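You operate a simulated robot arm through the tools that you are given. There is no shell and no other tool.

Carry out the task below with a simulated robot arm. There is one attempt and no reset: what you move stays moved.

Task
Move the teal bottle aside and tighten the corner plate screw.
Fine: the bottle goes on the packing shelf's top first; turn the blue hex key till the screw's band shows green, and stand the key back in its block. Set down upright: teal bottle.
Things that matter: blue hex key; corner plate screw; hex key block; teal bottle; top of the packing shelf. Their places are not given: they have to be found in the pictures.

Only the result counts: the job must be done as asked and must still hold three seconds after the hand-in. Knocking over, shifting, dropping, spilling or breaking anything else fails it.

Robot
A 7-joint arm with a two-finger parallel gripper, fixed in place. Base frame: the origin is on the floor under the middle of its stand, x ahead of it, y to its left, z up. Readings come in m, rad, newtons and seconds.
With the tool pointing down near the work surface it reaches from about 0.44 to 0.92 m from the base axis. Its first joint turns from -2.496 to 2.496 rad. Payload 3 kg.
The tool frame sits at the grasp point between the pads (the TCP): z along the fingers, y along the line on which they close. The tips reach 0.03 m beyond it. The gripper opens to 0.094 m. The fingers are 0.028 m wide and 0.01 m thick; the gripper's body (0.05 by 0.096 m) begins 0.055 m behind the TCP.
Orientation is told as [roll, pitch, yaw] about the base's x, y, z axes, in that order, counted from this pose: with the fingers straight down and closing along the base's y, the tool's x points along the base's -x, its y along +y and its z along -z.

Tools
- The arm moves only by the tool servo_tool. Its arguments are lists of equal length, an entry for each row: "claw": the finger opening in cm, from 0 to 9.4; "linear": the shift along the tool's x, y, z in cm, a list of three; "rotation": the turn, a rotation vector about the tool's x, y, z in rad, a list of three. In form: {"claw": [claw, ...], "linear": [[tx, ty, tz], ...], "rotation": [[ax, ay, az], ...]}. A call has 1 to 20 rows; each row shifts and turns the commanded pose from where the row before left it, along the tool's axes as they then stand. A row lasts 0.2 s, in which the tool goes at most 0.05 m and 0.15 rad; a call with a longer step from one row to the next is refused whole, and so is a gripper value outside its range. Where a pose cannot be reached the arm comes as near as it can. A force on the tool above 40 N (or 10 N above the force at the start of the call, whichever is more), or a blocked arm, ends the call early, and 0.2 s more pass. Each finger travels about 0.072 m/s and halts on what it meets, pressing with about 40 N; the grip force reading is that of the motor and also rises with nothing between the fingers. The clock runs only during rows and for 0.2 s after the last one: add rows that do not move to give the fingers time. It gives the time, the measured TCP pose, the force on the tool (base axes), the opening and the grip force at its end, in the units of the frame above (readings bear some noise), with the torque about the TCP (base axes, N m) and any sound that the robot's microphone picked up, and new pictures: "views" is both (left out), scene, wrist or none.
- Cameras (640 x 400 px; columns grow to the right, rows downward): "scene" is fixed at [0.3973, 0.6511, 1.3664]; the picture's right is [-0.80, -0.60, 0.00], its down [-0.41, 0.55, -0.73] and it looks along [0.44, -0.58, -0.69] (base axes); focal length 308 px, centre (320, 200). "wrist" rides on the gripper at [0.076, 0.014, -0.103] in the tool frame; the picture's right is [-0.18, 0.98, 0.00], its down [-0.75, -0.14, -0.64] and it looks along [-0.63, -0.12, 0.77] (tool axes); focal length 243 px, centre (320, 200).
- point_at(camera, pixels): for up to 12 pixels [column, row] of the newest picture of that camera ("zoom" is the newest enlarged one), the place [x, y, z] in the base frame of the surface seen there, good to about 0.002 m. It takes no simulated time.
- zoom(camera, box): a new picture of the part [left, top, right, bottom] of that camera's present view, enlarged. It takes no simulated time.
- hand_in(): hands the job in; it is judged then, once.

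Unless the task says otherwise, let go and move clear before handing in.

The tools are called as name(argument=value, ...) on one line, values as JSON. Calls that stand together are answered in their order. servo_tool: Moves the arm, as the interface text tells. Its arguments: {"type":"object","properties":{"claw":{"type":"array","items":{"type":"number"}},"linear":{"type":"array","items":{"type":"array","items":{"type":"number"}}},"rotation":{"type":"array","items":{"type":"array","items":{"type":"number"}}},"views":{"type":"string","enum":["both","scene","wrist","none"]}},"required":["claw","linear","rotation"]} The other tools are called the same way: point_at (camera, pixels) gives the place of the surface under pixels of a picture; zoom (camera, box) takes an enlarged picture of a part of a camera's view; hand_in () hands the job in.

At the start:

```text
t: 0.0
tool_pos: [0.6543, 0.19, 1.0633]
tool_rot: [0.0, 0.0, 0.0]
force: [0.0, 0.6, -0.7]
torque: [-0.02, -0.01, 0.0]
gripper_width: 0.0941
gripper_force: 0.1
```

scene: 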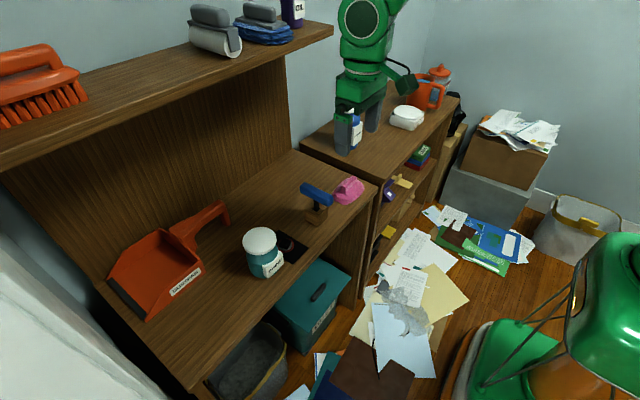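
wrist: 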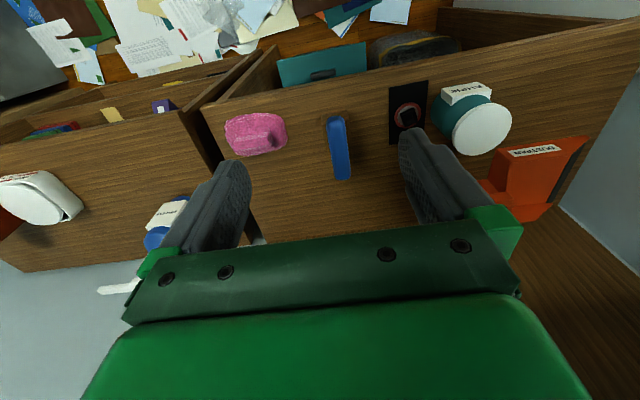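

The scene picture shows a teal jar or bottle around (262,253), a blue key in a block around (317,200), and a dark plate around (290,248). I'll zoom in on these to identify everything.

zoom(camera="scene", box=[220, 160, 400, 290])

zoom(camera="wrist", box=[200, 60, 600, 260])

point_at(camera="scene", pixels=[[260, 240], [266, 268], [317, 192], [316, 215], [291, 245], [347, 190], [280, 200], [200, 330], [350, 130], [400, 140], [250, 60], [150, 80]])

```text
3.08 times, centred on (310, 225) of scene
```

zoom: 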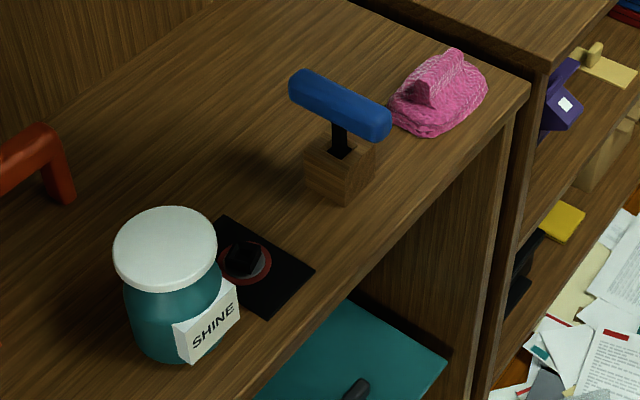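

```text
1.60 times, centred on (400, 160) of wrist
```

zoom: 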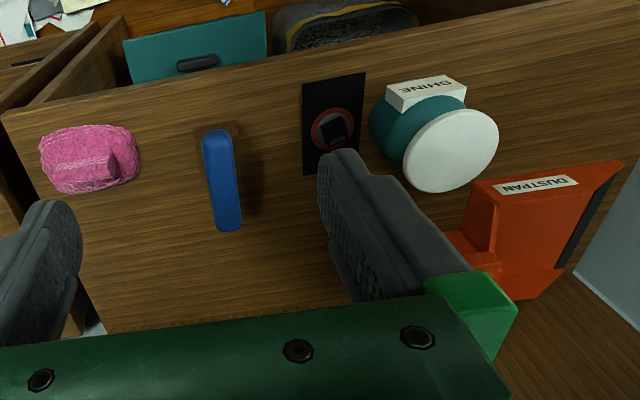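

```text
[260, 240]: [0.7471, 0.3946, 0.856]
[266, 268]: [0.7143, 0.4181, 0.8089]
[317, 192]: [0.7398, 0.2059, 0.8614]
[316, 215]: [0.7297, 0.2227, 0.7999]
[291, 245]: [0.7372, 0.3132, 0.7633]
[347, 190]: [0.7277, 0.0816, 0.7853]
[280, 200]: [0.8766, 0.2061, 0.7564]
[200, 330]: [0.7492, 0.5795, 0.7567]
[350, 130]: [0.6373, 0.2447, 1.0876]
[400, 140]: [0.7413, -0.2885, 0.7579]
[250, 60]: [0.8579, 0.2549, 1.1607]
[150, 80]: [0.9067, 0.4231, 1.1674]
```

The work surface sits at z≈0.757, and there's a higher board at z≈1.165. I need to work out which one is the packing shelf, so I'll look for labels and inspect the other areas.

zoom(camera="scene", box=[290, 60, 480, 180])

zoom(camera="scene", box=[0, 0, 340, 212])

zoom(camera="scene", box=[340, 130, 520, 290])

zoom(camera="scene", box=[80, 180, 400, 400])

```text
3.33 times, centred on (385, 120) of scene
```

zoom: 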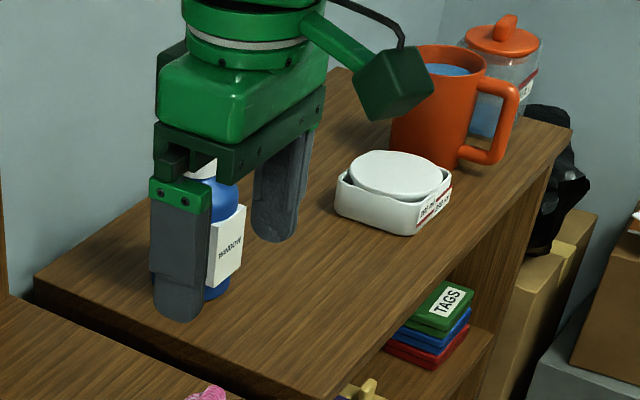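

```text
1.88 times, centred on (170, 106) of scene
```

zoom: 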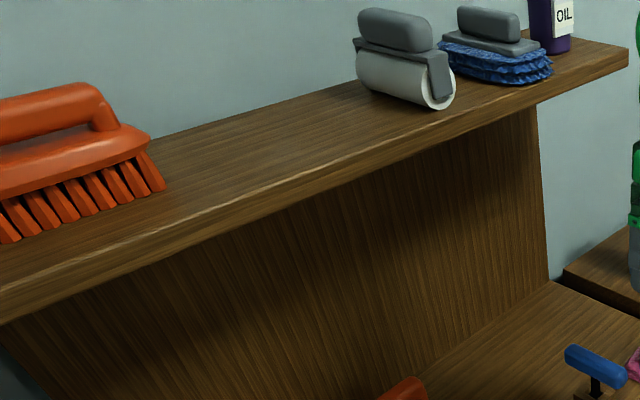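

```text
2.50 times, centred on (430, 210) of scene
```

zoom: 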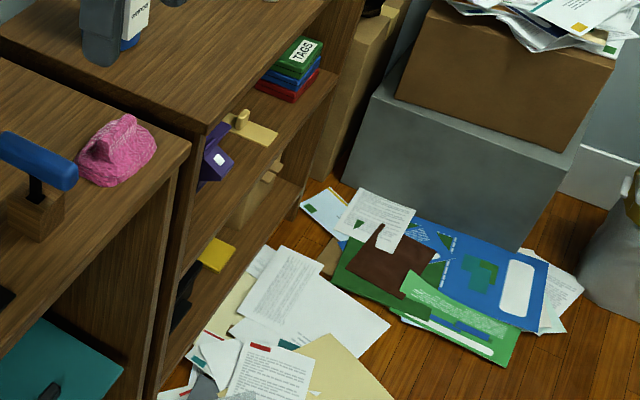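

```text
1.82 times, centred on (240, 290) of scene
```

zoom: 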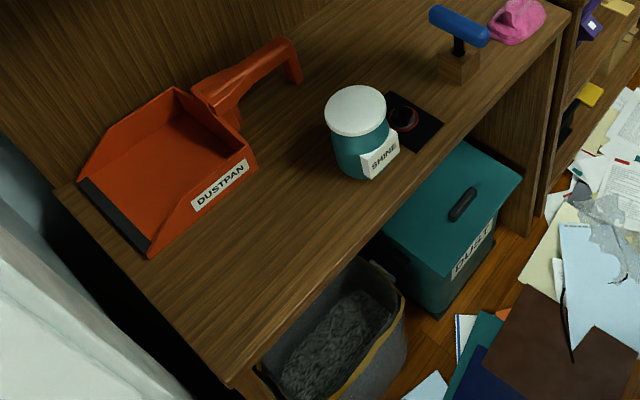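

The right-hand unit (y<-0.03) holds tags and tape, so it reads as the packing shelf; its top is at z≈0.758. Next I'll measure the bottle, key, block, screw and the objects on that top.

zoom(camera="scene", box=[230, 215, 310, 265])

zoom(camera="scene", box=[290, 170, 370, 220])

zoom(camera="scene", box=[235, 215, 315, 285])

point_at(camera="scene", pixels=[[242, 243], [278, 243], [260, 228], [260, 258], [254, 275], [303, 187], [332, 200], [305, 210], [318, 221], [328, 212], [283, 235], [305, 252]])

```text
8.00 times, centred on (270, 240) of scene
```

zoom: 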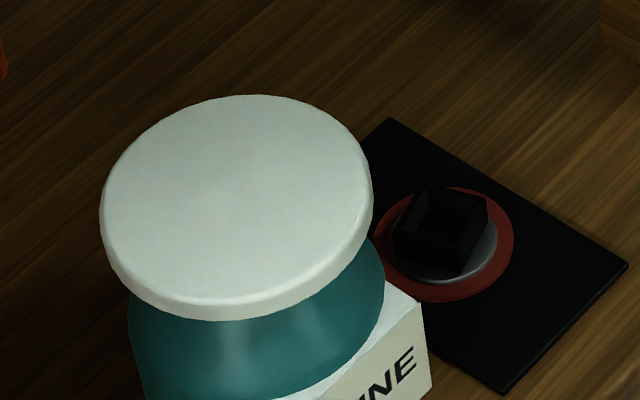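

```text
8.00 times, centred on (330, 195) of scene
```

zoom: 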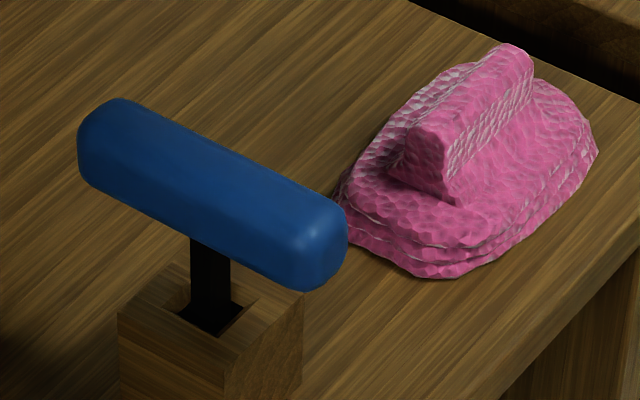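

```text
5.71 times, centred on (275, 250) of scene
```

zoom: 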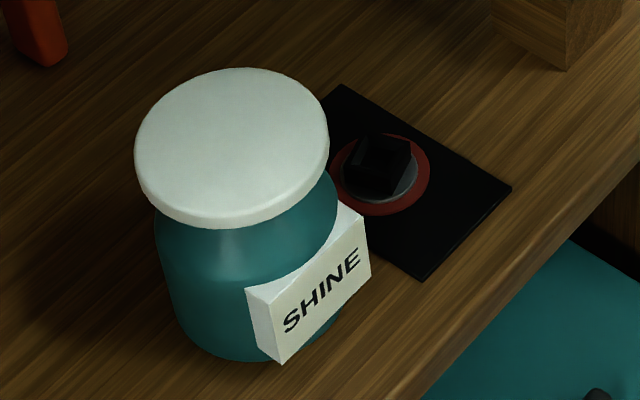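

```text
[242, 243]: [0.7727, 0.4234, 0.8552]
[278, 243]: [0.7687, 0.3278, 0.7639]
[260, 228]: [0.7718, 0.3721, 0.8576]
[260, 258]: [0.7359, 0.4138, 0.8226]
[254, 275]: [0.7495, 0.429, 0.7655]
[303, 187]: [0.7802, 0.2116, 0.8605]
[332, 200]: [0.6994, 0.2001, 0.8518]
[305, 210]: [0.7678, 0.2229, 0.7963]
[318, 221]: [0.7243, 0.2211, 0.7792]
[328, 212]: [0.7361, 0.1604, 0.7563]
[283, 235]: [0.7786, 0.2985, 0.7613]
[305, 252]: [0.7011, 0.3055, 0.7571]
```

The zoom shows the lid spanning roughly columns 135–328 and the label on the robot-facing side. I'll measure precise points on the lid rim, base and label.

point_at(camera="zoom", pixels=[[140, 150], [325, 150], [235, 72], [190, 205], [232, 148], [290, 95], [180, 300], [240, 350], [265, 340], [355, 250], [355, 220], [250, 300]])

point_at(camera="zoom", pixels=[[340, 87], [508, 188], [424, 277], [378, 138], [378, 162], [350, 172], [405, 172], [425, 165], [335, 165], [392, 212], [415, 150], [365, 150]])

```text
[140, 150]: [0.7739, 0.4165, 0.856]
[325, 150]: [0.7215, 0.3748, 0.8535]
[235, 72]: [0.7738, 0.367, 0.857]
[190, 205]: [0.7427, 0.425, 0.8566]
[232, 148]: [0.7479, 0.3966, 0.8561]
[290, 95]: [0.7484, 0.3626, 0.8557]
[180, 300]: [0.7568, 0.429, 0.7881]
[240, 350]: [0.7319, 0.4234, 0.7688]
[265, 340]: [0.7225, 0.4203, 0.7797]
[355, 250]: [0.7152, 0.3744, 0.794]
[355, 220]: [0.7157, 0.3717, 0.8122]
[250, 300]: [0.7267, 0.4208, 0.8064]
```

```text
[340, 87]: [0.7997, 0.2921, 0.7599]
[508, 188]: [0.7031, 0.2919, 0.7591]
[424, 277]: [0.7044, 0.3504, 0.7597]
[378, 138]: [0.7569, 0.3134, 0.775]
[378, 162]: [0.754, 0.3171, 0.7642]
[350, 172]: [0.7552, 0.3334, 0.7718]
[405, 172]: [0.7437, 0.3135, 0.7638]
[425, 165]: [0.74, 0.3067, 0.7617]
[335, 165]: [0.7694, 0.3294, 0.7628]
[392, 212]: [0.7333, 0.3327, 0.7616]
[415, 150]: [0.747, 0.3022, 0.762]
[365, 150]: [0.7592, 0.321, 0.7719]
```

The bottle's axis is near (0.748, 0.396), with a lid about 0.07 m across and its top at z 0.857. Next I'll map the packing shelf top and the front edge of the overhead board.

zoom(camera="scene", box=[290, 60, 480, 180])

point_at(camera="scene", pixels=[[303, 148], [376, 181], [458, 100], [355, 160], [370, 150], [340, 148], [395, 105], [393, 125], [422, 125], [420, 107], [350, 115], [420, 85]])

point_at(camera="scene", pixels=[[330, 30], [200, 95], [100, 135], [10, 172], [170, 115], [280, 50], [280, 150], [200, 200], [420, 125], [355, 128], [358, 140], [385, 125]])

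```text
3.33 times, centred on (385, 120) of scene
```

zoom: 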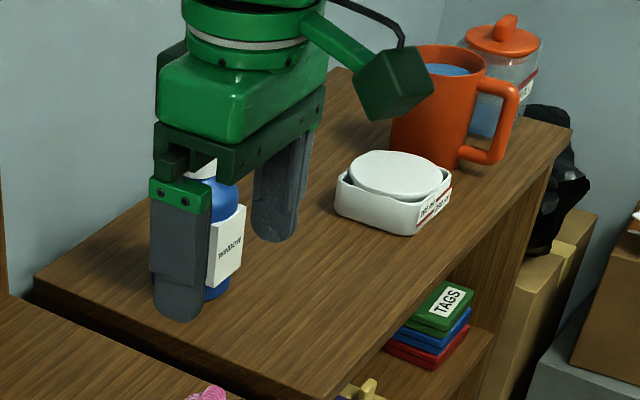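

```text
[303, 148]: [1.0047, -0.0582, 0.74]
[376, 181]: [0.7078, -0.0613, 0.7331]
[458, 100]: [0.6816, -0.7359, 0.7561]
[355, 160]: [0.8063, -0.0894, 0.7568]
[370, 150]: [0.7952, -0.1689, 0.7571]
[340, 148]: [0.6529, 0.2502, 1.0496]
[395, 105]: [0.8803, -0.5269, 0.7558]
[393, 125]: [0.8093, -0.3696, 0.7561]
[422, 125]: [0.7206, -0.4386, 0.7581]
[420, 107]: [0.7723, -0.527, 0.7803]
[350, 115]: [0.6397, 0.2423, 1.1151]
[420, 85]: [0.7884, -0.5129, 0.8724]
```

```text
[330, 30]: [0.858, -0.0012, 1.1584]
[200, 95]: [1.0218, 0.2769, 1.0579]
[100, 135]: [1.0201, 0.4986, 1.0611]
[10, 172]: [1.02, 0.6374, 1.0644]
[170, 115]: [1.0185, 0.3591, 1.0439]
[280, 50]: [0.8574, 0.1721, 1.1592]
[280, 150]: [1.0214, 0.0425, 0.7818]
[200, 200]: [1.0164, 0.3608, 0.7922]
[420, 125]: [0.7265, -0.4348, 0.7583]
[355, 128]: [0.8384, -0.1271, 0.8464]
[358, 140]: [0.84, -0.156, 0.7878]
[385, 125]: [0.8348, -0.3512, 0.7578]
```

The packing top spans roughly y −0.05…−0.74 and x 0.68…1.02, with a blue bottle near (0.85,−0.14), and the overhead board's front edge is at x≈0.857. I'll move the open gripper above the teal bottle and look with the wrist camera.

servo_tool(claw=[9.4, 9.4, 9.4, 9.4, 9.4, 9.4, 9.4], linear=[[-1.567, 3.433, 1.883], [-1.567, 3.433, 1.883], [-1.567, 3.433, 1.883], [-1.567, 3.433, 1.883], [-1.567, 3.433, 1.883], [-1.567, 3.433, 1.883], [0, 0, 0]], rotation=[[0, 0, 0], [0, 0, 0], [0, 0, 0], [0, 0, 0], [0, 0, 0], [0, 0, 0], [0, 0, 0]])

```text
t: 1.6
tool_pos: [0.7486, 0.396, 0.9492]
tool_rot: [0.001, 0.0, 0.0]
force: [0.8, -0.2, -0.5]
torque: [0.01, 0.01, 0.01]
gripper_width: 0.0939
gripper_force: 0.1
```

scene: 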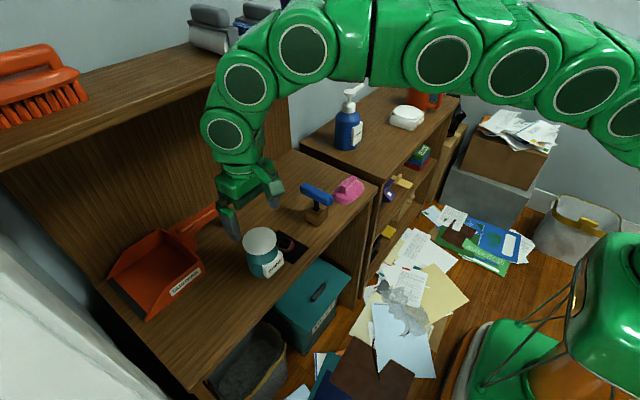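
wrist: 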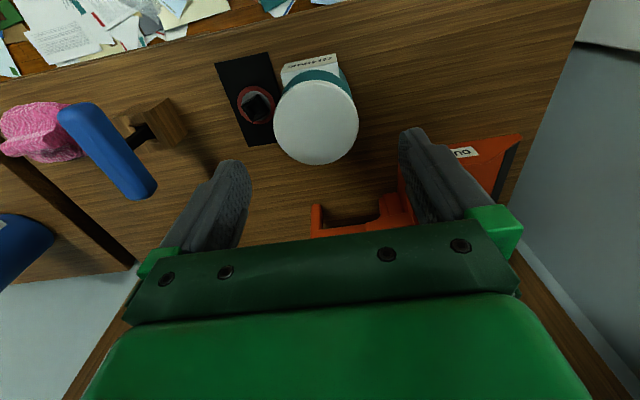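

The tool is now above the bottle, with the lid centre at wrist (317,122), nearly on the tool axis. I'll measure the lid edges, the dustpan clearance and the screw from here.

zoom(camera="wrist", box=[200, 40, 400, 165])

point_at(camera="wrist", pixels=[[317, 122], [276, 122], [356, 122], [317, 83], [317, 162], [410, 180], [440, 150], [415, 200], [318, 210], [380, 210], [405, 220], [300, 66]])

```text
3.20 times, centred on (300, 102) of wrist
```

zoom: 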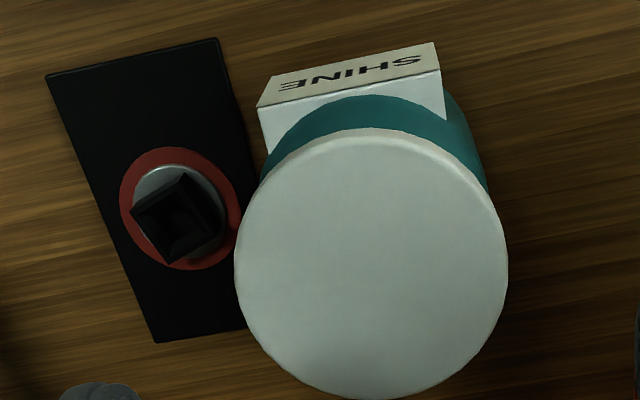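

```text
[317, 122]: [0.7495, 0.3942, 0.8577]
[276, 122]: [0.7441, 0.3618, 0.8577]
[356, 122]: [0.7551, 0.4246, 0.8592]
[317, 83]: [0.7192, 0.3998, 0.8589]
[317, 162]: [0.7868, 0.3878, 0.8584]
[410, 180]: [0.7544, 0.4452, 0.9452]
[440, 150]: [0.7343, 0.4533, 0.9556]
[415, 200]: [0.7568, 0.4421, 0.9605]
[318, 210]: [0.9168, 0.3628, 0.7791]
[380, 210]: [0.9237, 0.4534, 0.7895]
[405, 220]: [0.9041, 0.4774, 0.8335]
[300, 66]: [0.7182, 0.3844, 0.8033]
```

point_at(camera="wrist", pixels=[[465, 153], [518, 138], [480, 170], [455, 143], [385, 100]])

point_at(camera="zoom", pixels=[[180, 180], [130, 208], [215, 212], [168, 262], [180, 215], [120, 205], [238, 215], [180, 148], [182, 270], [50, 75], [218, 40], [155, 342]])

zoom(camera="wrist", box=[225, 75, 289, 115])

```text
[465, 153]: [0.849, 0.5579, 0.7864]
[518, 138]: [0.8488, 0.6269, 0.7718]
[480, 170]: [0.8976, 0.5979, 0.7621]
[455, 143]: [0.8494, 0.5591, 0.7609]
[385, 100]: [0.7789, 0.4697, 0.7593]
```

```text
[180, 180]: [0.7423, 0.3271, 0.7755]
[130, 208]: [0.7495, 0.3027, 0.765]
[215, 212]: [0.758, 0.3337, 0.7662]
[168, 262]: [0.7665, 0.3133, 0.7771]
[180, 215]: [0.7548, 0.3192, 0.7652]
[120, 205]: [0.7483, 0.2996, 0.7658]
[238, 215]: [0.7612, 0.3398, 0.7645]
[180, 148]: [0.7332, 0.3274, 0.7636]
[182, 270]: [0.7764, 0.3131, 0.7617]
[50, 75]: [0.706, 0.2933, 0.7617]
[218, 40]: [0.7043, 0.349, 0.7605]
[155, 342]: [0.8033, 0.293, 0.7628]
```

```text
10.00 times, centred on (257, 95) of wrist
```

zoom: 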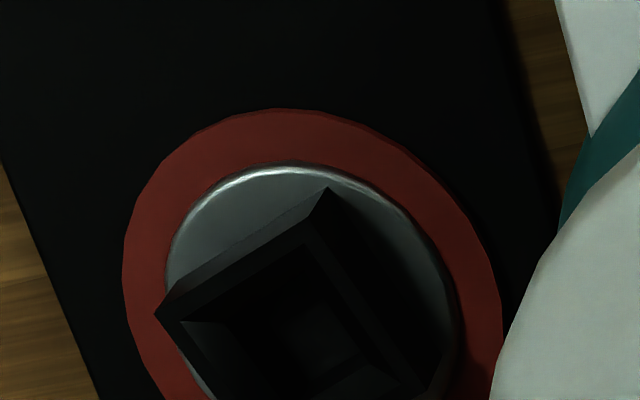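

The lid centre is about (0.7525, 0.394) with r≈0.035, the dustpan is well clear (y>0.5), and the screw is near (0.7545, 0.320). I'll descend around the bottle to z 0.82 and close.

servo_tool(claw=[9.4, 9.4, 9.4, 9.4, 9.4, 9.4], linear=[[-0.35, -0.2, 0], [0, 0, 3.2], [0, 0, 3.2], [0, 0, 3.2], [0, 0, 3.3], [0, 0, 0]], rotation=[[0, 0, 0], [0, 0, 0], [0, 0, 0], [0, 0, 0], [0, 0, 0], [0, 0, 0]])

```text
t: 3.0
tool_pos: [0.752, 0.3946, 0.8215]
tool_rot: [0.001, 0.0, 0.0]
force: [-0.5, 0.2, -0.3]
torque: [-0.01, 0.02, 0.0]
gripper_width: 0.0937
gripper_force: 0.1
```

scene: 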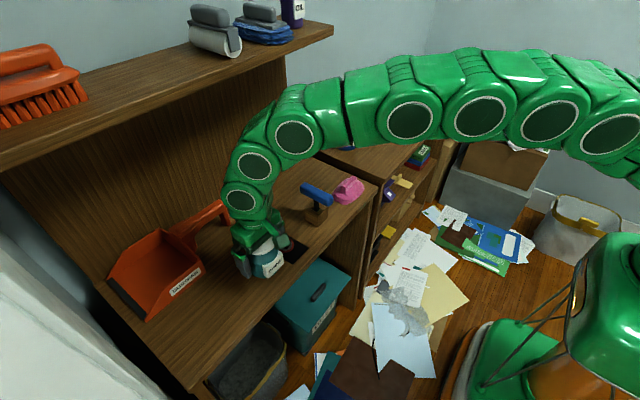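
wrist: 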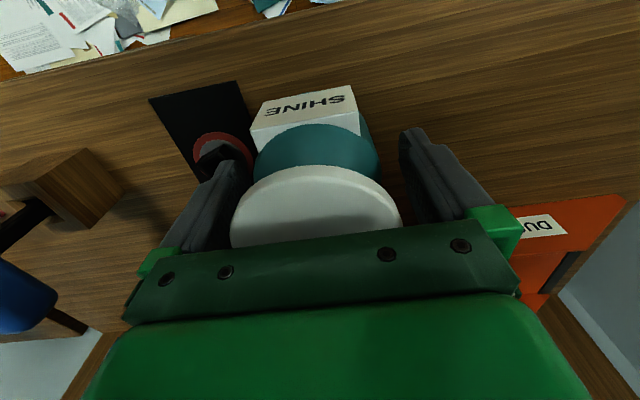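

Both fingers straddle the bottle without any contact force. I'll close the gripper now.

servo_tool(claw=[6.0, 5.0, 5.0, 5.0], linear=[[0, 0, 0], [0, 0, 0], [0, 0, 0], [0, 0, 0]], rotation=[[0, 0, 0], [0, 0, 0], [0, 0, 0], [0, 0, 0]])

```text
t: 4.0
tool_pos: [0.7516, 0.3944, 0.8202]
tool_rot: [0.001, -0.001, 0.0]
force: [0.9, 0.4, 0.2]
torque: [0.0, -0.01, -0.03]
gripper_width: 0.0725
gripper_force: 40.2
```

scene: 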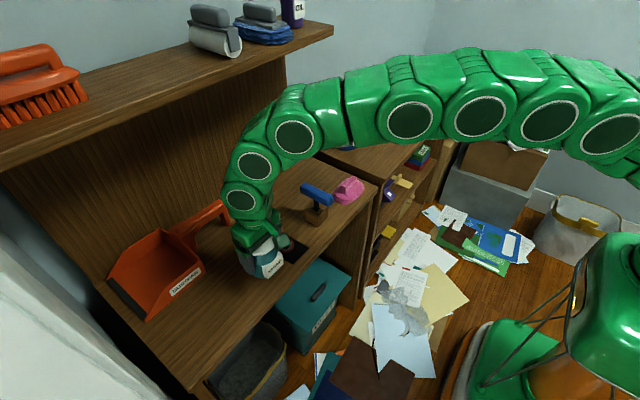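
wrist: 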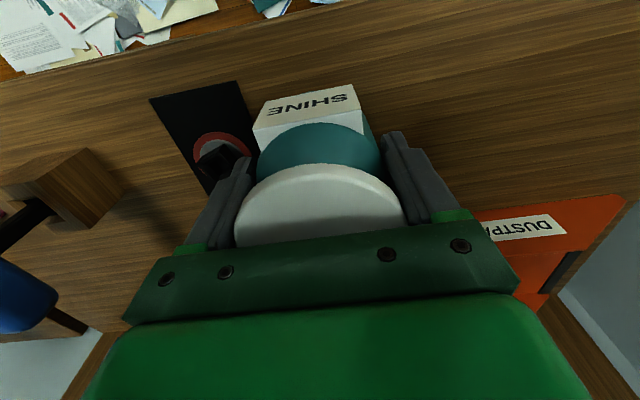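

The grip holds at 0.0725 m with 40 N. I'll lift straight up and check that the bottle comes along.

servo_tool(claw=[5.0, 5.0, 5.0, 5.0, 5.0, 5.0], linear=[[0, 0, -1.5], [0, 0, -3], [0, 0, -4], [0, 0, -4], [0, 0, -4], [0, 0, 0]], rotation=[[0, 0, 0], [0, 0, 0], [0, 0, 0], [0, 0, 0], [0, 0, 0], [0, 0, 0]])

```text
t: 5.4
tool_pos: [0.7533, 0.3935, 0.9867]
tool_rot: [0.0, -0.002, 0.0]
force: [0.6, -0.3, -0.5]
torque: [0.0, -0.02, 0.04]
gripper_width: 0.0725
gripper_force: 39.7
```

scene: 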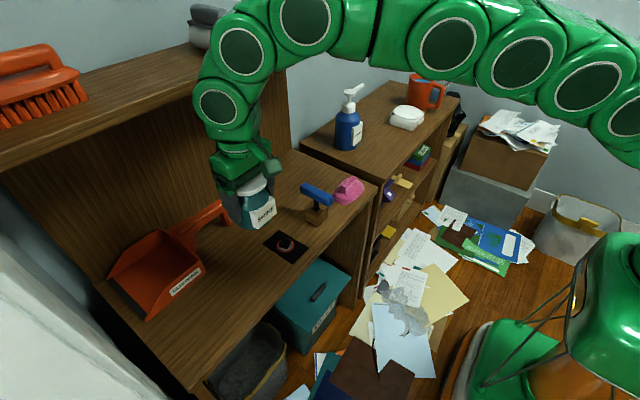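
wrist: 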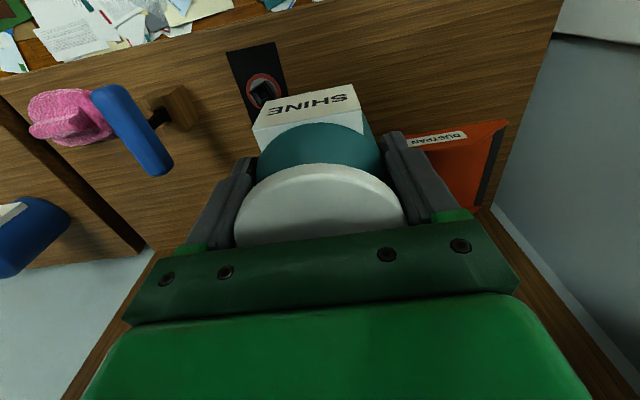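

The bottle is lifted and the packing shelf top is unobstructed in the scene view. I'll measure the items on it to pick a clear spot.

zoom(camera="scene", box=[295, 70, 465, 190])

point_at(camera="scene", pixels=[[348, 128], [336, 143], [355, 148], [352, 92], [358, 132], [391, 122], [408, 129], [423, 121], [405, 110], [380, 150], [375, 165], [365, 170]])

```text
3.33 times, centred on (380, 130) of scene
```

zoom: 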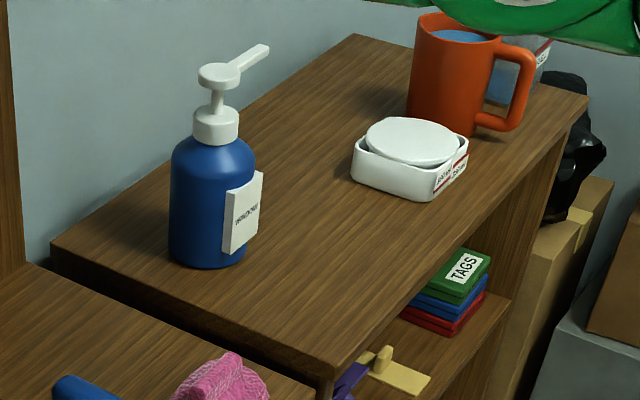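

```text
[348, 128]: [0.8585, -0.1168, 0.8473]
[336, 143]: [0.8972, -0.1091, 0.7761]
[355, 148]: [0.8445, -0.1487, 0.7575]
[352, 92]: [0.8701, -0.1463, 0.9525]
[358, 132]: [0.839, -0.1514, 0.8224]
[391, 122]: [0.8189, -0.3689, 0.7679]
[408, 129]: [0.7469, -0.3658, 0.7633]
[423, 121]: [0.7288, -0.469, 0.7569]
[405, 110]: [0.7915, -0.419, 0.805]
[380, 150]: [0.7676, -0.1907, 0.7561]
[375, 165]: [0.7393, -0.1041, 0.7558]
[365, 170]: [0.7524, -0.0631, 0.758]
```

I've picked a clear spot at about (0.75, −0.24), between the blue pump bottle (≈0.87,−0.13) and the white dish (y<−0.36). I'll carry the bottle across at this height, so its base stays near z 0.92, above the key and the sponge.

servo_tool(claw=[5, 5, 5, 5, 5, 5, 5, 5, 5, 5, 5, 5, 5, 5, 5, 5, 5, 5], linear=[[0.3, -2, 0], [0, -3.5, 0], [0, -4.5, 0], [0, -4.5, 0], [0, -4.5, 0], [0, -4.5, 0], [0, -4.5, 0], [0, -4.5, 0], [0, -4.5, 0], [0, -4.5, 0], [0, -4.5, 0], [0, -4.5, 0], [0, -4.5, 0], [0, -4.5, 0], [0, -2.5, 0], [0, -1.35, 0], [0, 0, 0], [0, 0, 0]], rotation=[[0, 0, 0], [0, 0, 0], [0, 0, 0], [0, 0, 0], [0, 0, 0], [0, 0, 0], [0, 0, 0], [0, 0, 0], [0, 0, 0], [0, 0, 0], [0, 0, 0], [0, 0, 0], [0, 0, 0], [0, 0, 0], [0, 0, 0], [0, 0, 0], [0, 0, 0], [0, 0, 0]])

```text
t: 9.2
tool_pos: [0.7488, -0.2405, 0.9866]
tool_rot: [-0.001, 0.001, 0.0]
force: [1.0, 1.4, -0.8]
torque: [-0.01, 0.03, 0.0]
gripper_width: 0.0728
gripper_force: 40.5
```

scene: 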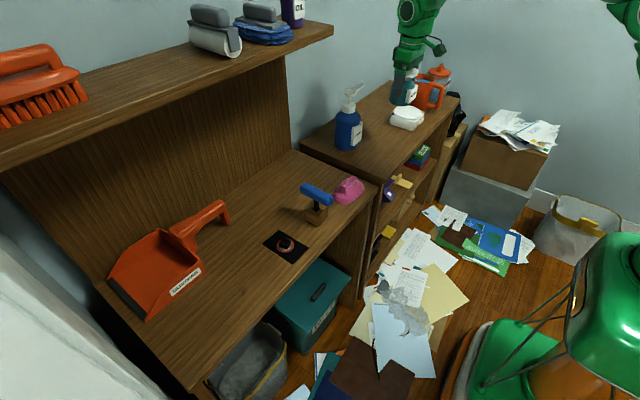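
wrist: 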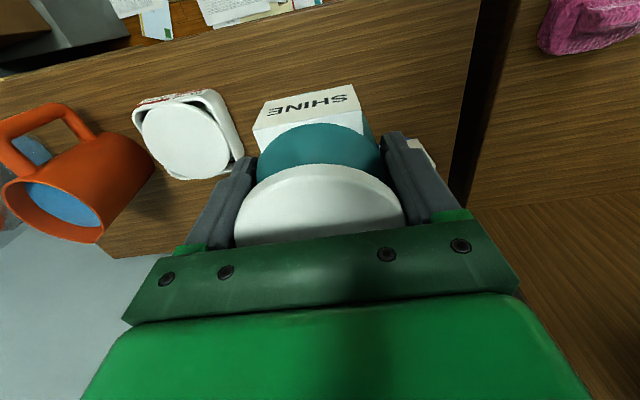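

The bottle is over the clear area with the dish to its side. I'll descend most of the way and check.

servo_tool(claw=[5, 5, 5, 5, 5, 5, 5], linear=[[0, 0, 2], [0, 0, 3], [0, 0, 3], [0, 0, 3], [0, 0, 2.5], [0, 0, 1.5], [0, 0, 0]], rotation=[[0, 0, 0], [0, 0, 0], [0, 0, 0], [0, 0, 0], [0, 0, 0], [0, 0, 0], [0, 0, 0]])

zoom(camera="scene", box=[330, 70, 460, 160])

```text
t: 10.8
tool_pos: [0.7487, -0.2399, 0.8362]
tool_rot: [0.0, -0.002, 0.0]
force: [-0.7, -0.3, -1.2]
torque: [0.0, -0.03, 0.02]
gripper_width: 0.0728
gripper_force: 40.3
```

scene: 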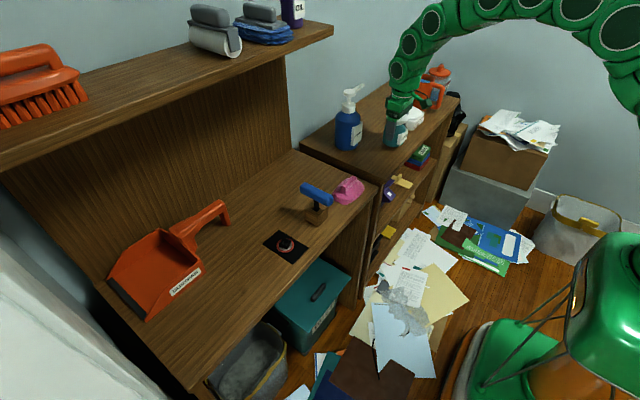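
wrist: 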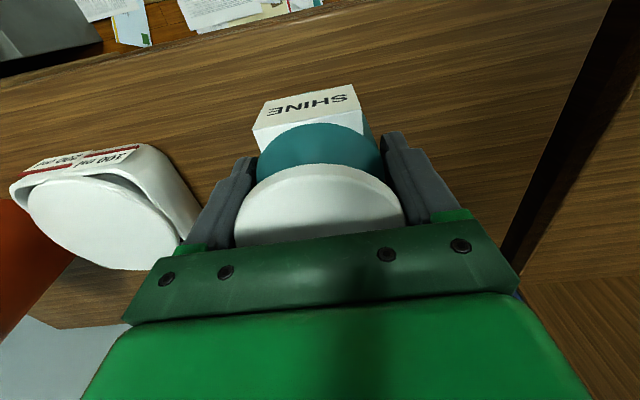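

```text
4.44 times, centred on (395, 115) of scene
```

zoom: 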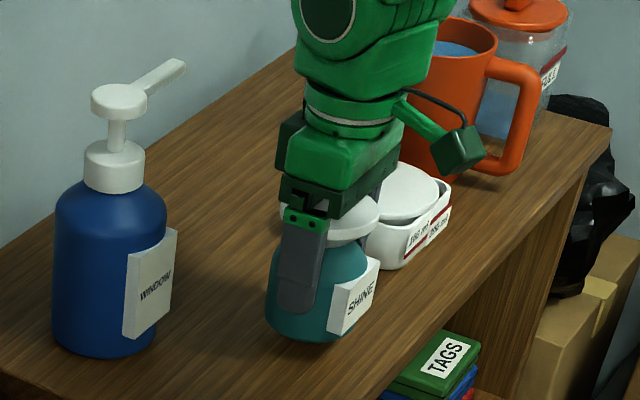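

The bottle is about 1.5 cm above the shelf and clear of its neighbours. I'll lower it gently until I feel contact.

servo_tool(claw=[5, 5, 5, 5, 5, 5], linear=[[0, 0, 0.6], [0, 0, 0.5], [0, 0, 0.3], [0, 0, 0.15], [0, 0, 0], [0, 0, 0]], rotation=[[0, 0, 0], [0, 0, 0], [0, 0, 0], [0, 0, 0], [0, 0, 0], [0, 0, 0]], views="wrist")

```text
t: 12.2
tool_pos: [0.7494, -0.2404, 0.8205]
tool_rot: [0.0, -0.001, -0.001]
force: [-1.0, -0.5, 5.3]
torque: [0.22, 0.08, 0.02]
gripper_width: 0.0726
gripper_force: 40.1
```

wrist: 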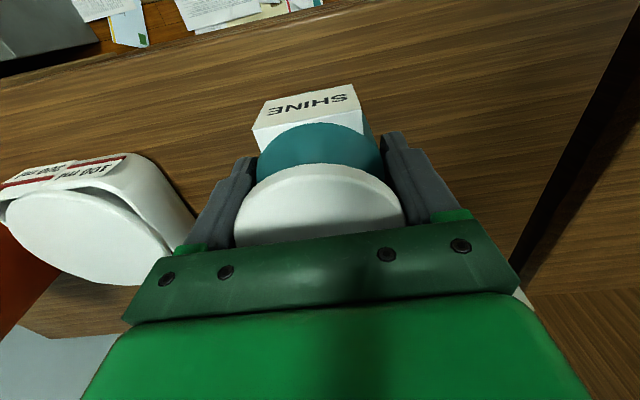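

A contact force of about 5 N shows the bottle is resting on the shelf. I'll open the fingers and then rise straight up.

servo_tool(claw=[7.4, 8.4, 9.4, 9.4, 9.4], linear=[[0, 0, 0], [0, 0, 0], [0, 0, 0], [0, 0, 0], [0, 0, 0]], rotation=[[0, 0, 0], [0, 0, 0], [0, 0, 0], [0, 0, 0], [0, 0, 0]], views="wrist")

servo_tool(claw=[9.4, 9.4, 9.4, 9.4, 9.4, 9.4], linear=[[0, 0, -1.5], [0, 0, -3], [0, 0, -4], [0, 0, -4], [0, 0, -4], [0, 0, -2]], rotation=[[0, 0, 0], [0, 0, 0], [0, 0, 0], [0, 0, 0], [0, 0, 0], [0, 0, 0]])

```text
t: 13.4
tool_pos: [0.7494, -0.241, 0.8217]
tool_rot: [0.0, 0.0, 0.0]
force: [0.4, -1.1, -0.7]
torque: [0.01, 0.01, -0.02]
gripper_width: 0.094
gripper_force: 0.1
```

wrist: 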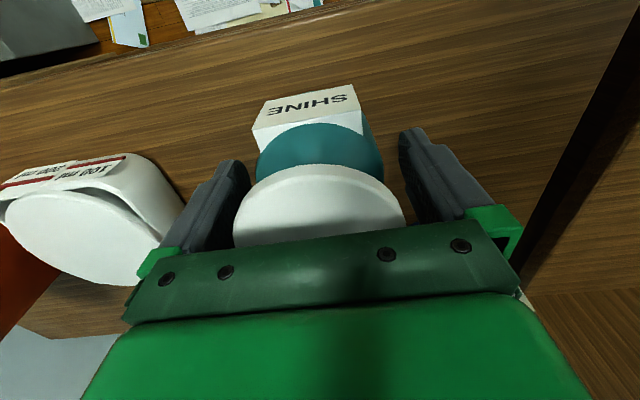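

```text
t: 14.8
tool_pos: [0.7482, -0.2391, 1.0072]
tool_rot: [-0.001, 0.001, 0.001]
force: [-0.2, 0.3, -0.4]
torque: [-0.03, -0.02, 0.03]
gripper_width: 0.0942
gripper_force: 0.1
```

scene: 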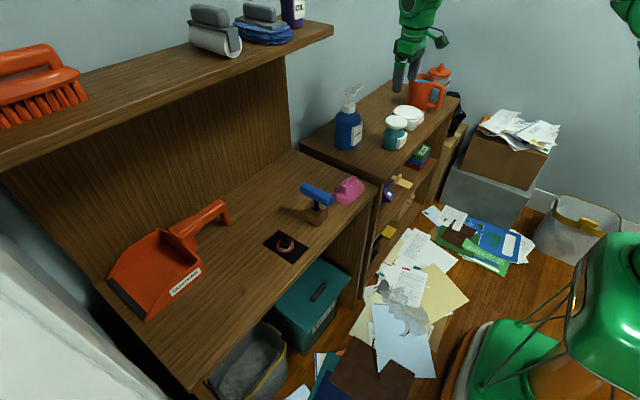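
wrist: 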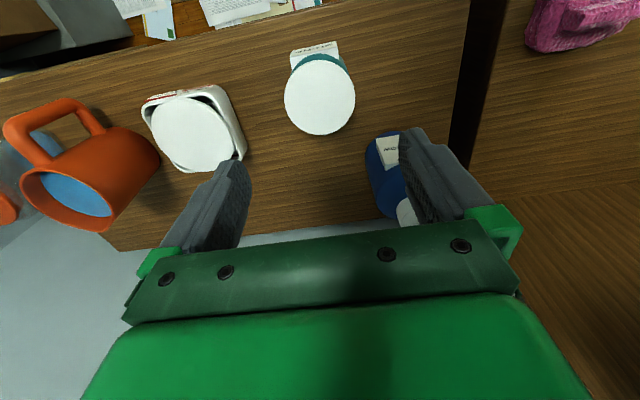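

The bottle stands upright on the packing shelf at scene (396,132). Now I'll examine the screw and the key closely.

zoom(camera="scene", box=[260, 225, 316, 265])

zoom(camera="scene", box=[288, 175, 344, 230])

```text
10.00 times, centred on (288, 245) of scene
```

zoom: 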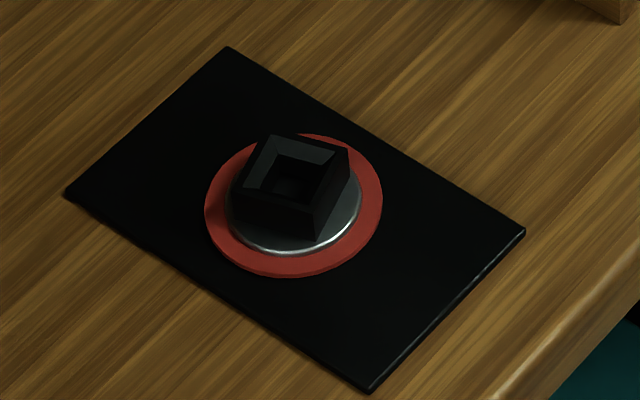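

```text
7.27 times, centred on (316, 202) of scene
```

zoom: 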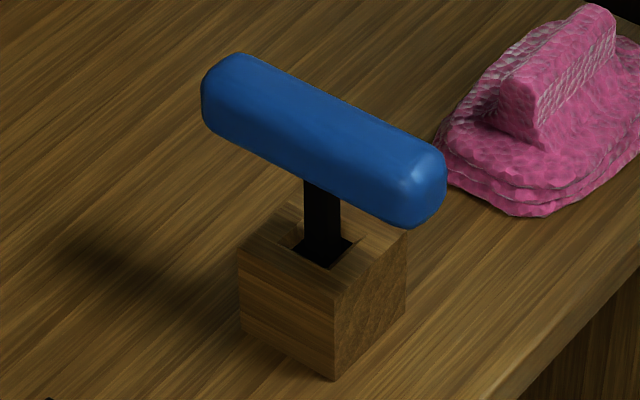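

The screw has a square socket with a chamfered rim, rotated relative to the plate, and the key has a square shaft. I'll measure the block corners, handle axis and socket corners.

point_at(camera="zoom", pixels=[[243, 252], [335, 297], [402, 238], [335, 370], [243, 315], [402, 300], [215, 85], [425, 190], [320, 130], [300, 118], [345, 142], [323, 200]])

zoom(camera="scene", box=[276, 233, 304, 253])

point_at(camera="zoom", pixels=[[300, 120], [430, 160], [360, 280], [200, 240], [320, 200], [330, 260]])

```text
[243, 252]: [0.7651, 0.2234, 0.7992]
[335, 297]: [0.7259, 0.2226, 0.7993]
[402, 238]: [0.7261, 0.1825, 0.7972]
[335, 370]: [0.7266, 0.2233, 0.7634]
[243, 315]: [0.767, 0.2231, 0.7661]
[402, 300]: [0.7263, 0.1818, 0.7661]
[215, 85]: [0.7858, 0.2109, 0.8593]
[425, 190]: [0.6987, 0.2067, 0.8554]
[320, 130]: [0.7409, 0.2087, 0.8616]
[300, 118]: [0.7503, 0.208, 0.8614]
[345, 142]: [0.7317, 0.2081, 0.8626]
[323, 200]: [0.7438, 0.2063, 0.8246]
```

```text
16.00 times, centred on (290, 243) of scene
```

zoom: 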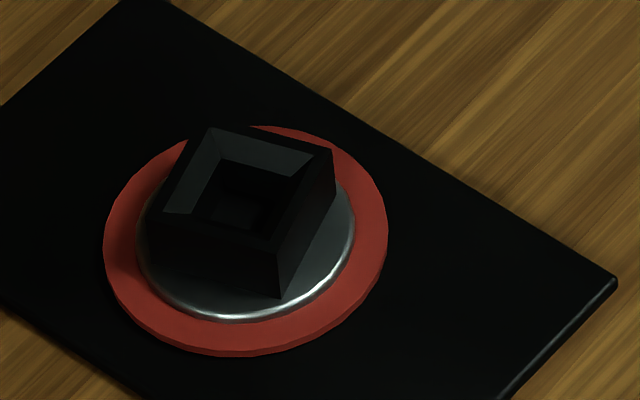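

```text
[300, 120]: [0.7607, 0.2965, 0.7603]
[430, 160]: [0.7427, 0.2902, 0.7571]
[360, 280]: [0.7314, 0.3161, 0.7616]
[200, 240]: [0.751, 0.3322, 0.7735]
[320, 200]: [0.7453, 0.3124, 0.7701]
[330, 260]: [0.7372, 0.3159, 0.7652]
```

point_at(camera="zoom", pixels=[[211, 131], [329, 152], [279, 247], [158, 217], [215, 160], [300, 180], [272, 238], [203, 225], [240, 200], [255, 215], [245, 190], [250, 140]])

point_at(camera="zoom", pixels=[[106, 235], [386, 235], [265, 128], [225, 354], [138, 240], [354, 230], [230, 318]])

```text
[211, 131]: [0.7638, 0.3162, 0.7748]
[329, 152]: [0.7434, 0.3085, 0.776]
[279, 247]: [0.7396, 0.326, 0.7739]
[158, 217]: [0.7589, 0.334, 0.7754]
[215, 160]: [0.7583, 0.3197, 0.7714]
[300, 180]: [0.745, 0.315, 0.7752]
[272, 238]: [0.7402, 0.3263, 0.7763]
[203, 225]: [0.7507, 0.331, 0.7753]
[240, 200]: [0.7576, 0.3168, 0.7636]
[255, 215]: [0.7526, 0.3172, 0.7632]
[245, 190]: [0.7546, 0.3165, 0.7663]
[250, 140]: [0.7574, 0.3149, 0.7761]
```

```text
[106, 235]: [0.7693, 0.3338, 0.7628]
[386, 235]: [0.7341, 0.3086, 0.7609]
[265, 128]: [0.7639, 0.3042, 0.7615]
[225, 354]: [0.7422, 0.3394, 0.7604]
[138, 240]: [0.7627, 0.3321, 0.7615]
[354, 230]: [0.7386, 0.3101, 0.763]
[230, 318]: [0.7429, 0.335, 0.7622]
```

From these measurements the block is about x 0.726–0.766, y 0.182–0.223 (centre ≈(0.746,0.203)). The socket centre is ≈(0.752,0.321), rotated about +18°. I'll move above the key for a top-down look.

servo_tool(claw=[9.4, 9.4, 9.4, 9.4, 9.4, 9.4, 9.4, 9.4, 9.4, 9.4, 9.4, 9.4], linear=[[0.2, 3, 0], [0, 4.2, 0], [0, 4.5, 0], [0, 4.5, 0], [0, 4.5, 0], [0, 4.5, 0], [0, 4.5, 0], [0, 4.5, 0], [0, 4.5, 0], [0, 3.5, 1.5], [0, 2.0, 1.5], [0, 0, 0]], rotation=[[0, 0, 0], [0, 0, 0], [0, 0, 0], [0, 0, 0], [0, 0, 0], [0, 0, 0], [0, 0, 0], [0, 0, 0], [0, 0, 0], [0, 0, 0], [0, 0, 0], [0, 0, 0]])

zoom(camera="wrist", box=[220, 40, 420, 165])

```text
t: 17.4
tool_pos: [0.7468, 0.2034, 0.9766]
tool_rot: [0.002, 0.001, -0.001]
force: [0.2, -0.1, -0.6]
torque: [-0.01, 0.01, 0.02]
gripper_width: 0.0939
gripper_force: 0.0
```

scene: 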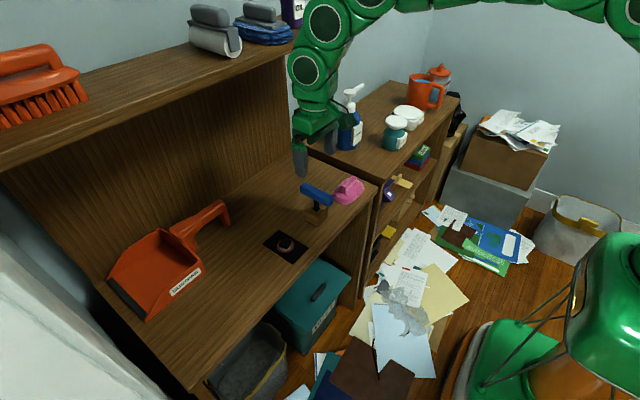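
wrist: 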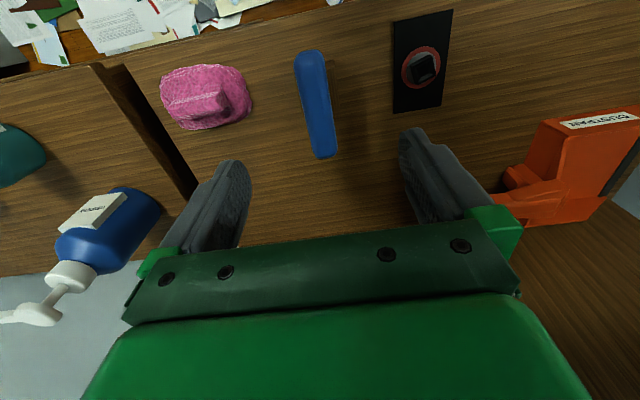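

```text
3.20 times, centred on (320, 102) of wrist
```

zoom: 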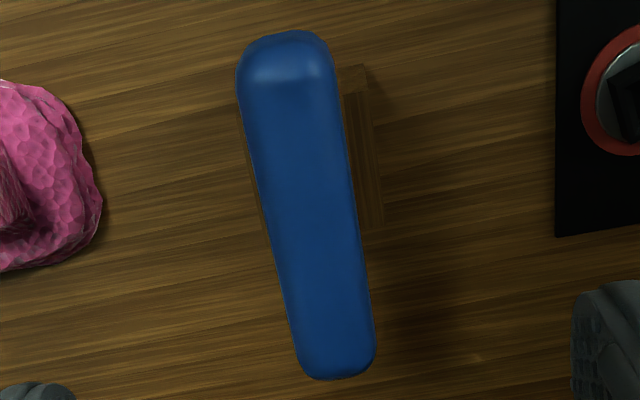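

The handle runs along the base x direction directly under the gripper. I'll measure its outline from this view.

point_at(camera="zoom", pixels=[[285, 36], [338, 374], [312, 205], [262, 205], [358, 205], [242, 80], [333, 80], [372, 350], [295, 350], [310, 190], [350, 72], [380, 225]])

point_at(camera="wrist", pixels=[[394, 22], [451, 12], [440, 106], [396, 112], [402, 68], [440, 67], [421, 46], [421, 90], [421, 68]])

```text
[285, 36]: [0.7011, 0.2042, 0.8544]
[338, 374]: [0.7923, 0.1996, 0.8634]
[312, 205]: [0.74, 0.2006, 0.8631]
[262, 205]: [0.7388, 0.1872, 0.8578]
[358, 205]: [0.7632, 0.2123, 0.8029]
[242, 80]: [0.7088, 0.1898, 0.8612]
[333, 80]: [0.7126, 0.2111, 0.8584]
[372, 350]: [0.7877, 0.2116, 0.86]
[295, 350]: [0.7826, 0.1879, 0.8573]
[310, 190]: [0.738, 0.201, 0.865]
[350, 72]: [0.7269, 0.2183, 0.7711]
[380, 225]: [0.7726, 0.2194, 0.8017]
```

```text
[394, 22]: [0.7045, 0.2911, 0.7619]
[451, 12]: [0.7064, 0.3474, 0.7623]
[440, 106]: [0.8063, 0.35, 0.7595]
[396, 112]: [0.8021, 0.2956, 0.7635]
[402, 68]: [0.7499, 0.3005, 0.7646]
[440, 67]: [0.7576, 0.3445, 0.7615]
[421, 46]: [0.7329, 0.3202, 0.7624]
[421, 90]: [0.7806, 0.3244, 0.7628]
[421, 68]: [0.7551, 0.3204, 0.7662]
```

The handle spans x 0.700–0.793 and y 0.188–0.212 with its top at z 0.864, so its centre is ≈(0.7465, 0.2015, 0.852). I'll lower onto it with the fingers partly closed.

servo_tool(claw=[7, 6, 6, 6, 6, 6], linear=[[0, -0.19, 1], [0, 0, 3], [0, 0, 3.5], [0, 0, 3.5], [0, 0, 1.5], [0, 0, 0]], rotation=[[0, 0, 0], [0, 0, 0], [0, 0, 0], [0, 0, 0], [0, 0, 0], [0, 0, 0]])

zoom(camera="scene", box=[275, 160, 365, 230])

```text
t: 18.8
tool_pos: [0.7458, 0.1998, 0.8516]
tool_rot: [0.0, -0.001, 0.0]
force: [-0.5, 0.5, 0.6]
torque: [-0.01, -0.02, 0.01]
gripper_width: 0.0601
gripper_force: 0.1
```

scene: 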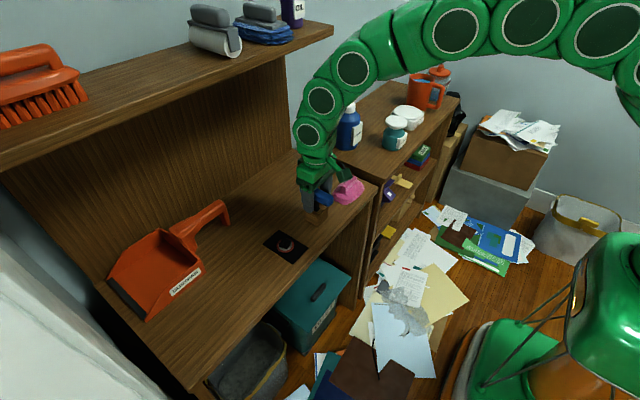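
wrist: 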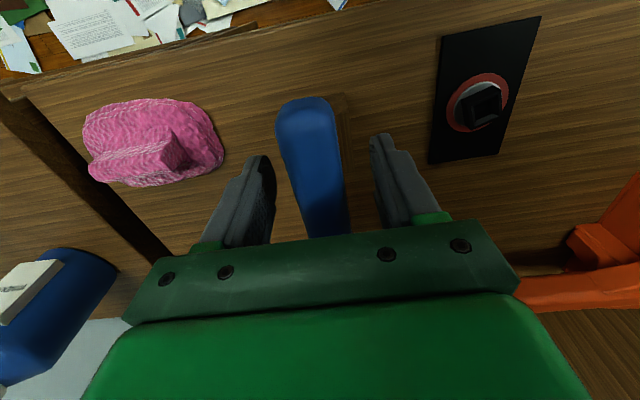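

```text
5.71 times, centred on (320, 195) of scene
```

zoom: 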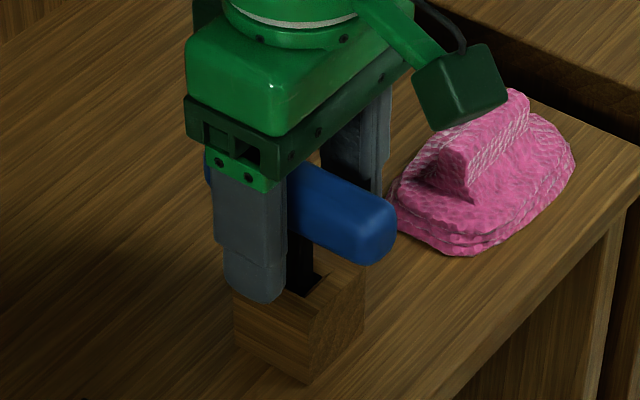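

zoom(camera="wrist", box=[240, 85, 400, 240])

point_at(camera="wrist", pixels=[[279, 130], [333, 120], [287, 170], [343, 180], [295, 205], [347, 205], [270, 200], [385, 190], [268, 165], [378, 150], [310, 150], [318, 200]])

```text
2.58 times, centred on (320, 162) of wrist
```

zoom: 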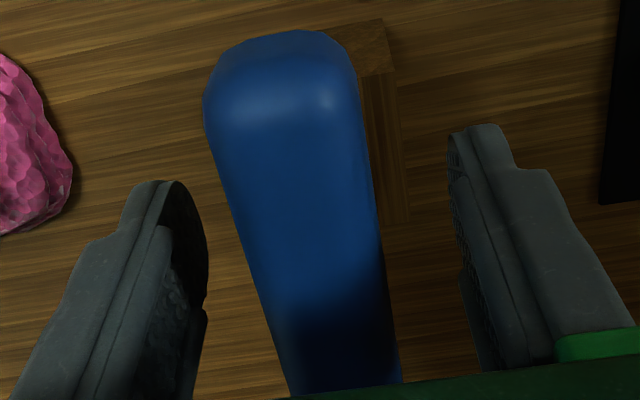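

```text
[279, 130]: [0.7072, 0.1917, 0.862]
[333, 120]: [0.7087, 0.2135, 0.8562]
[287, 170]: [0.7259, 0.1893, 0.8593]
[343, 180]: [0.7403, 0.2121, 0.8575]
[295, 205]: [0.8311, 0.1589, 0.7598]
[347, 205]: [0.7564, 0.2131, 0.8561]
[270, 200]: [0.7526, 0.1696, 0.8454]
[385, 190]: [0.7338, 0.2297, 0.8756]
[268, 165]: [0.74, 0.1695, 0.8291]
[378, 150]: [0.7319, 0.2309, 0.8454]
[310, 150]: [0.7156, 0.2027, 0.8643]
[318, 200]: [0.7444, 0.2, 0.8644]
```

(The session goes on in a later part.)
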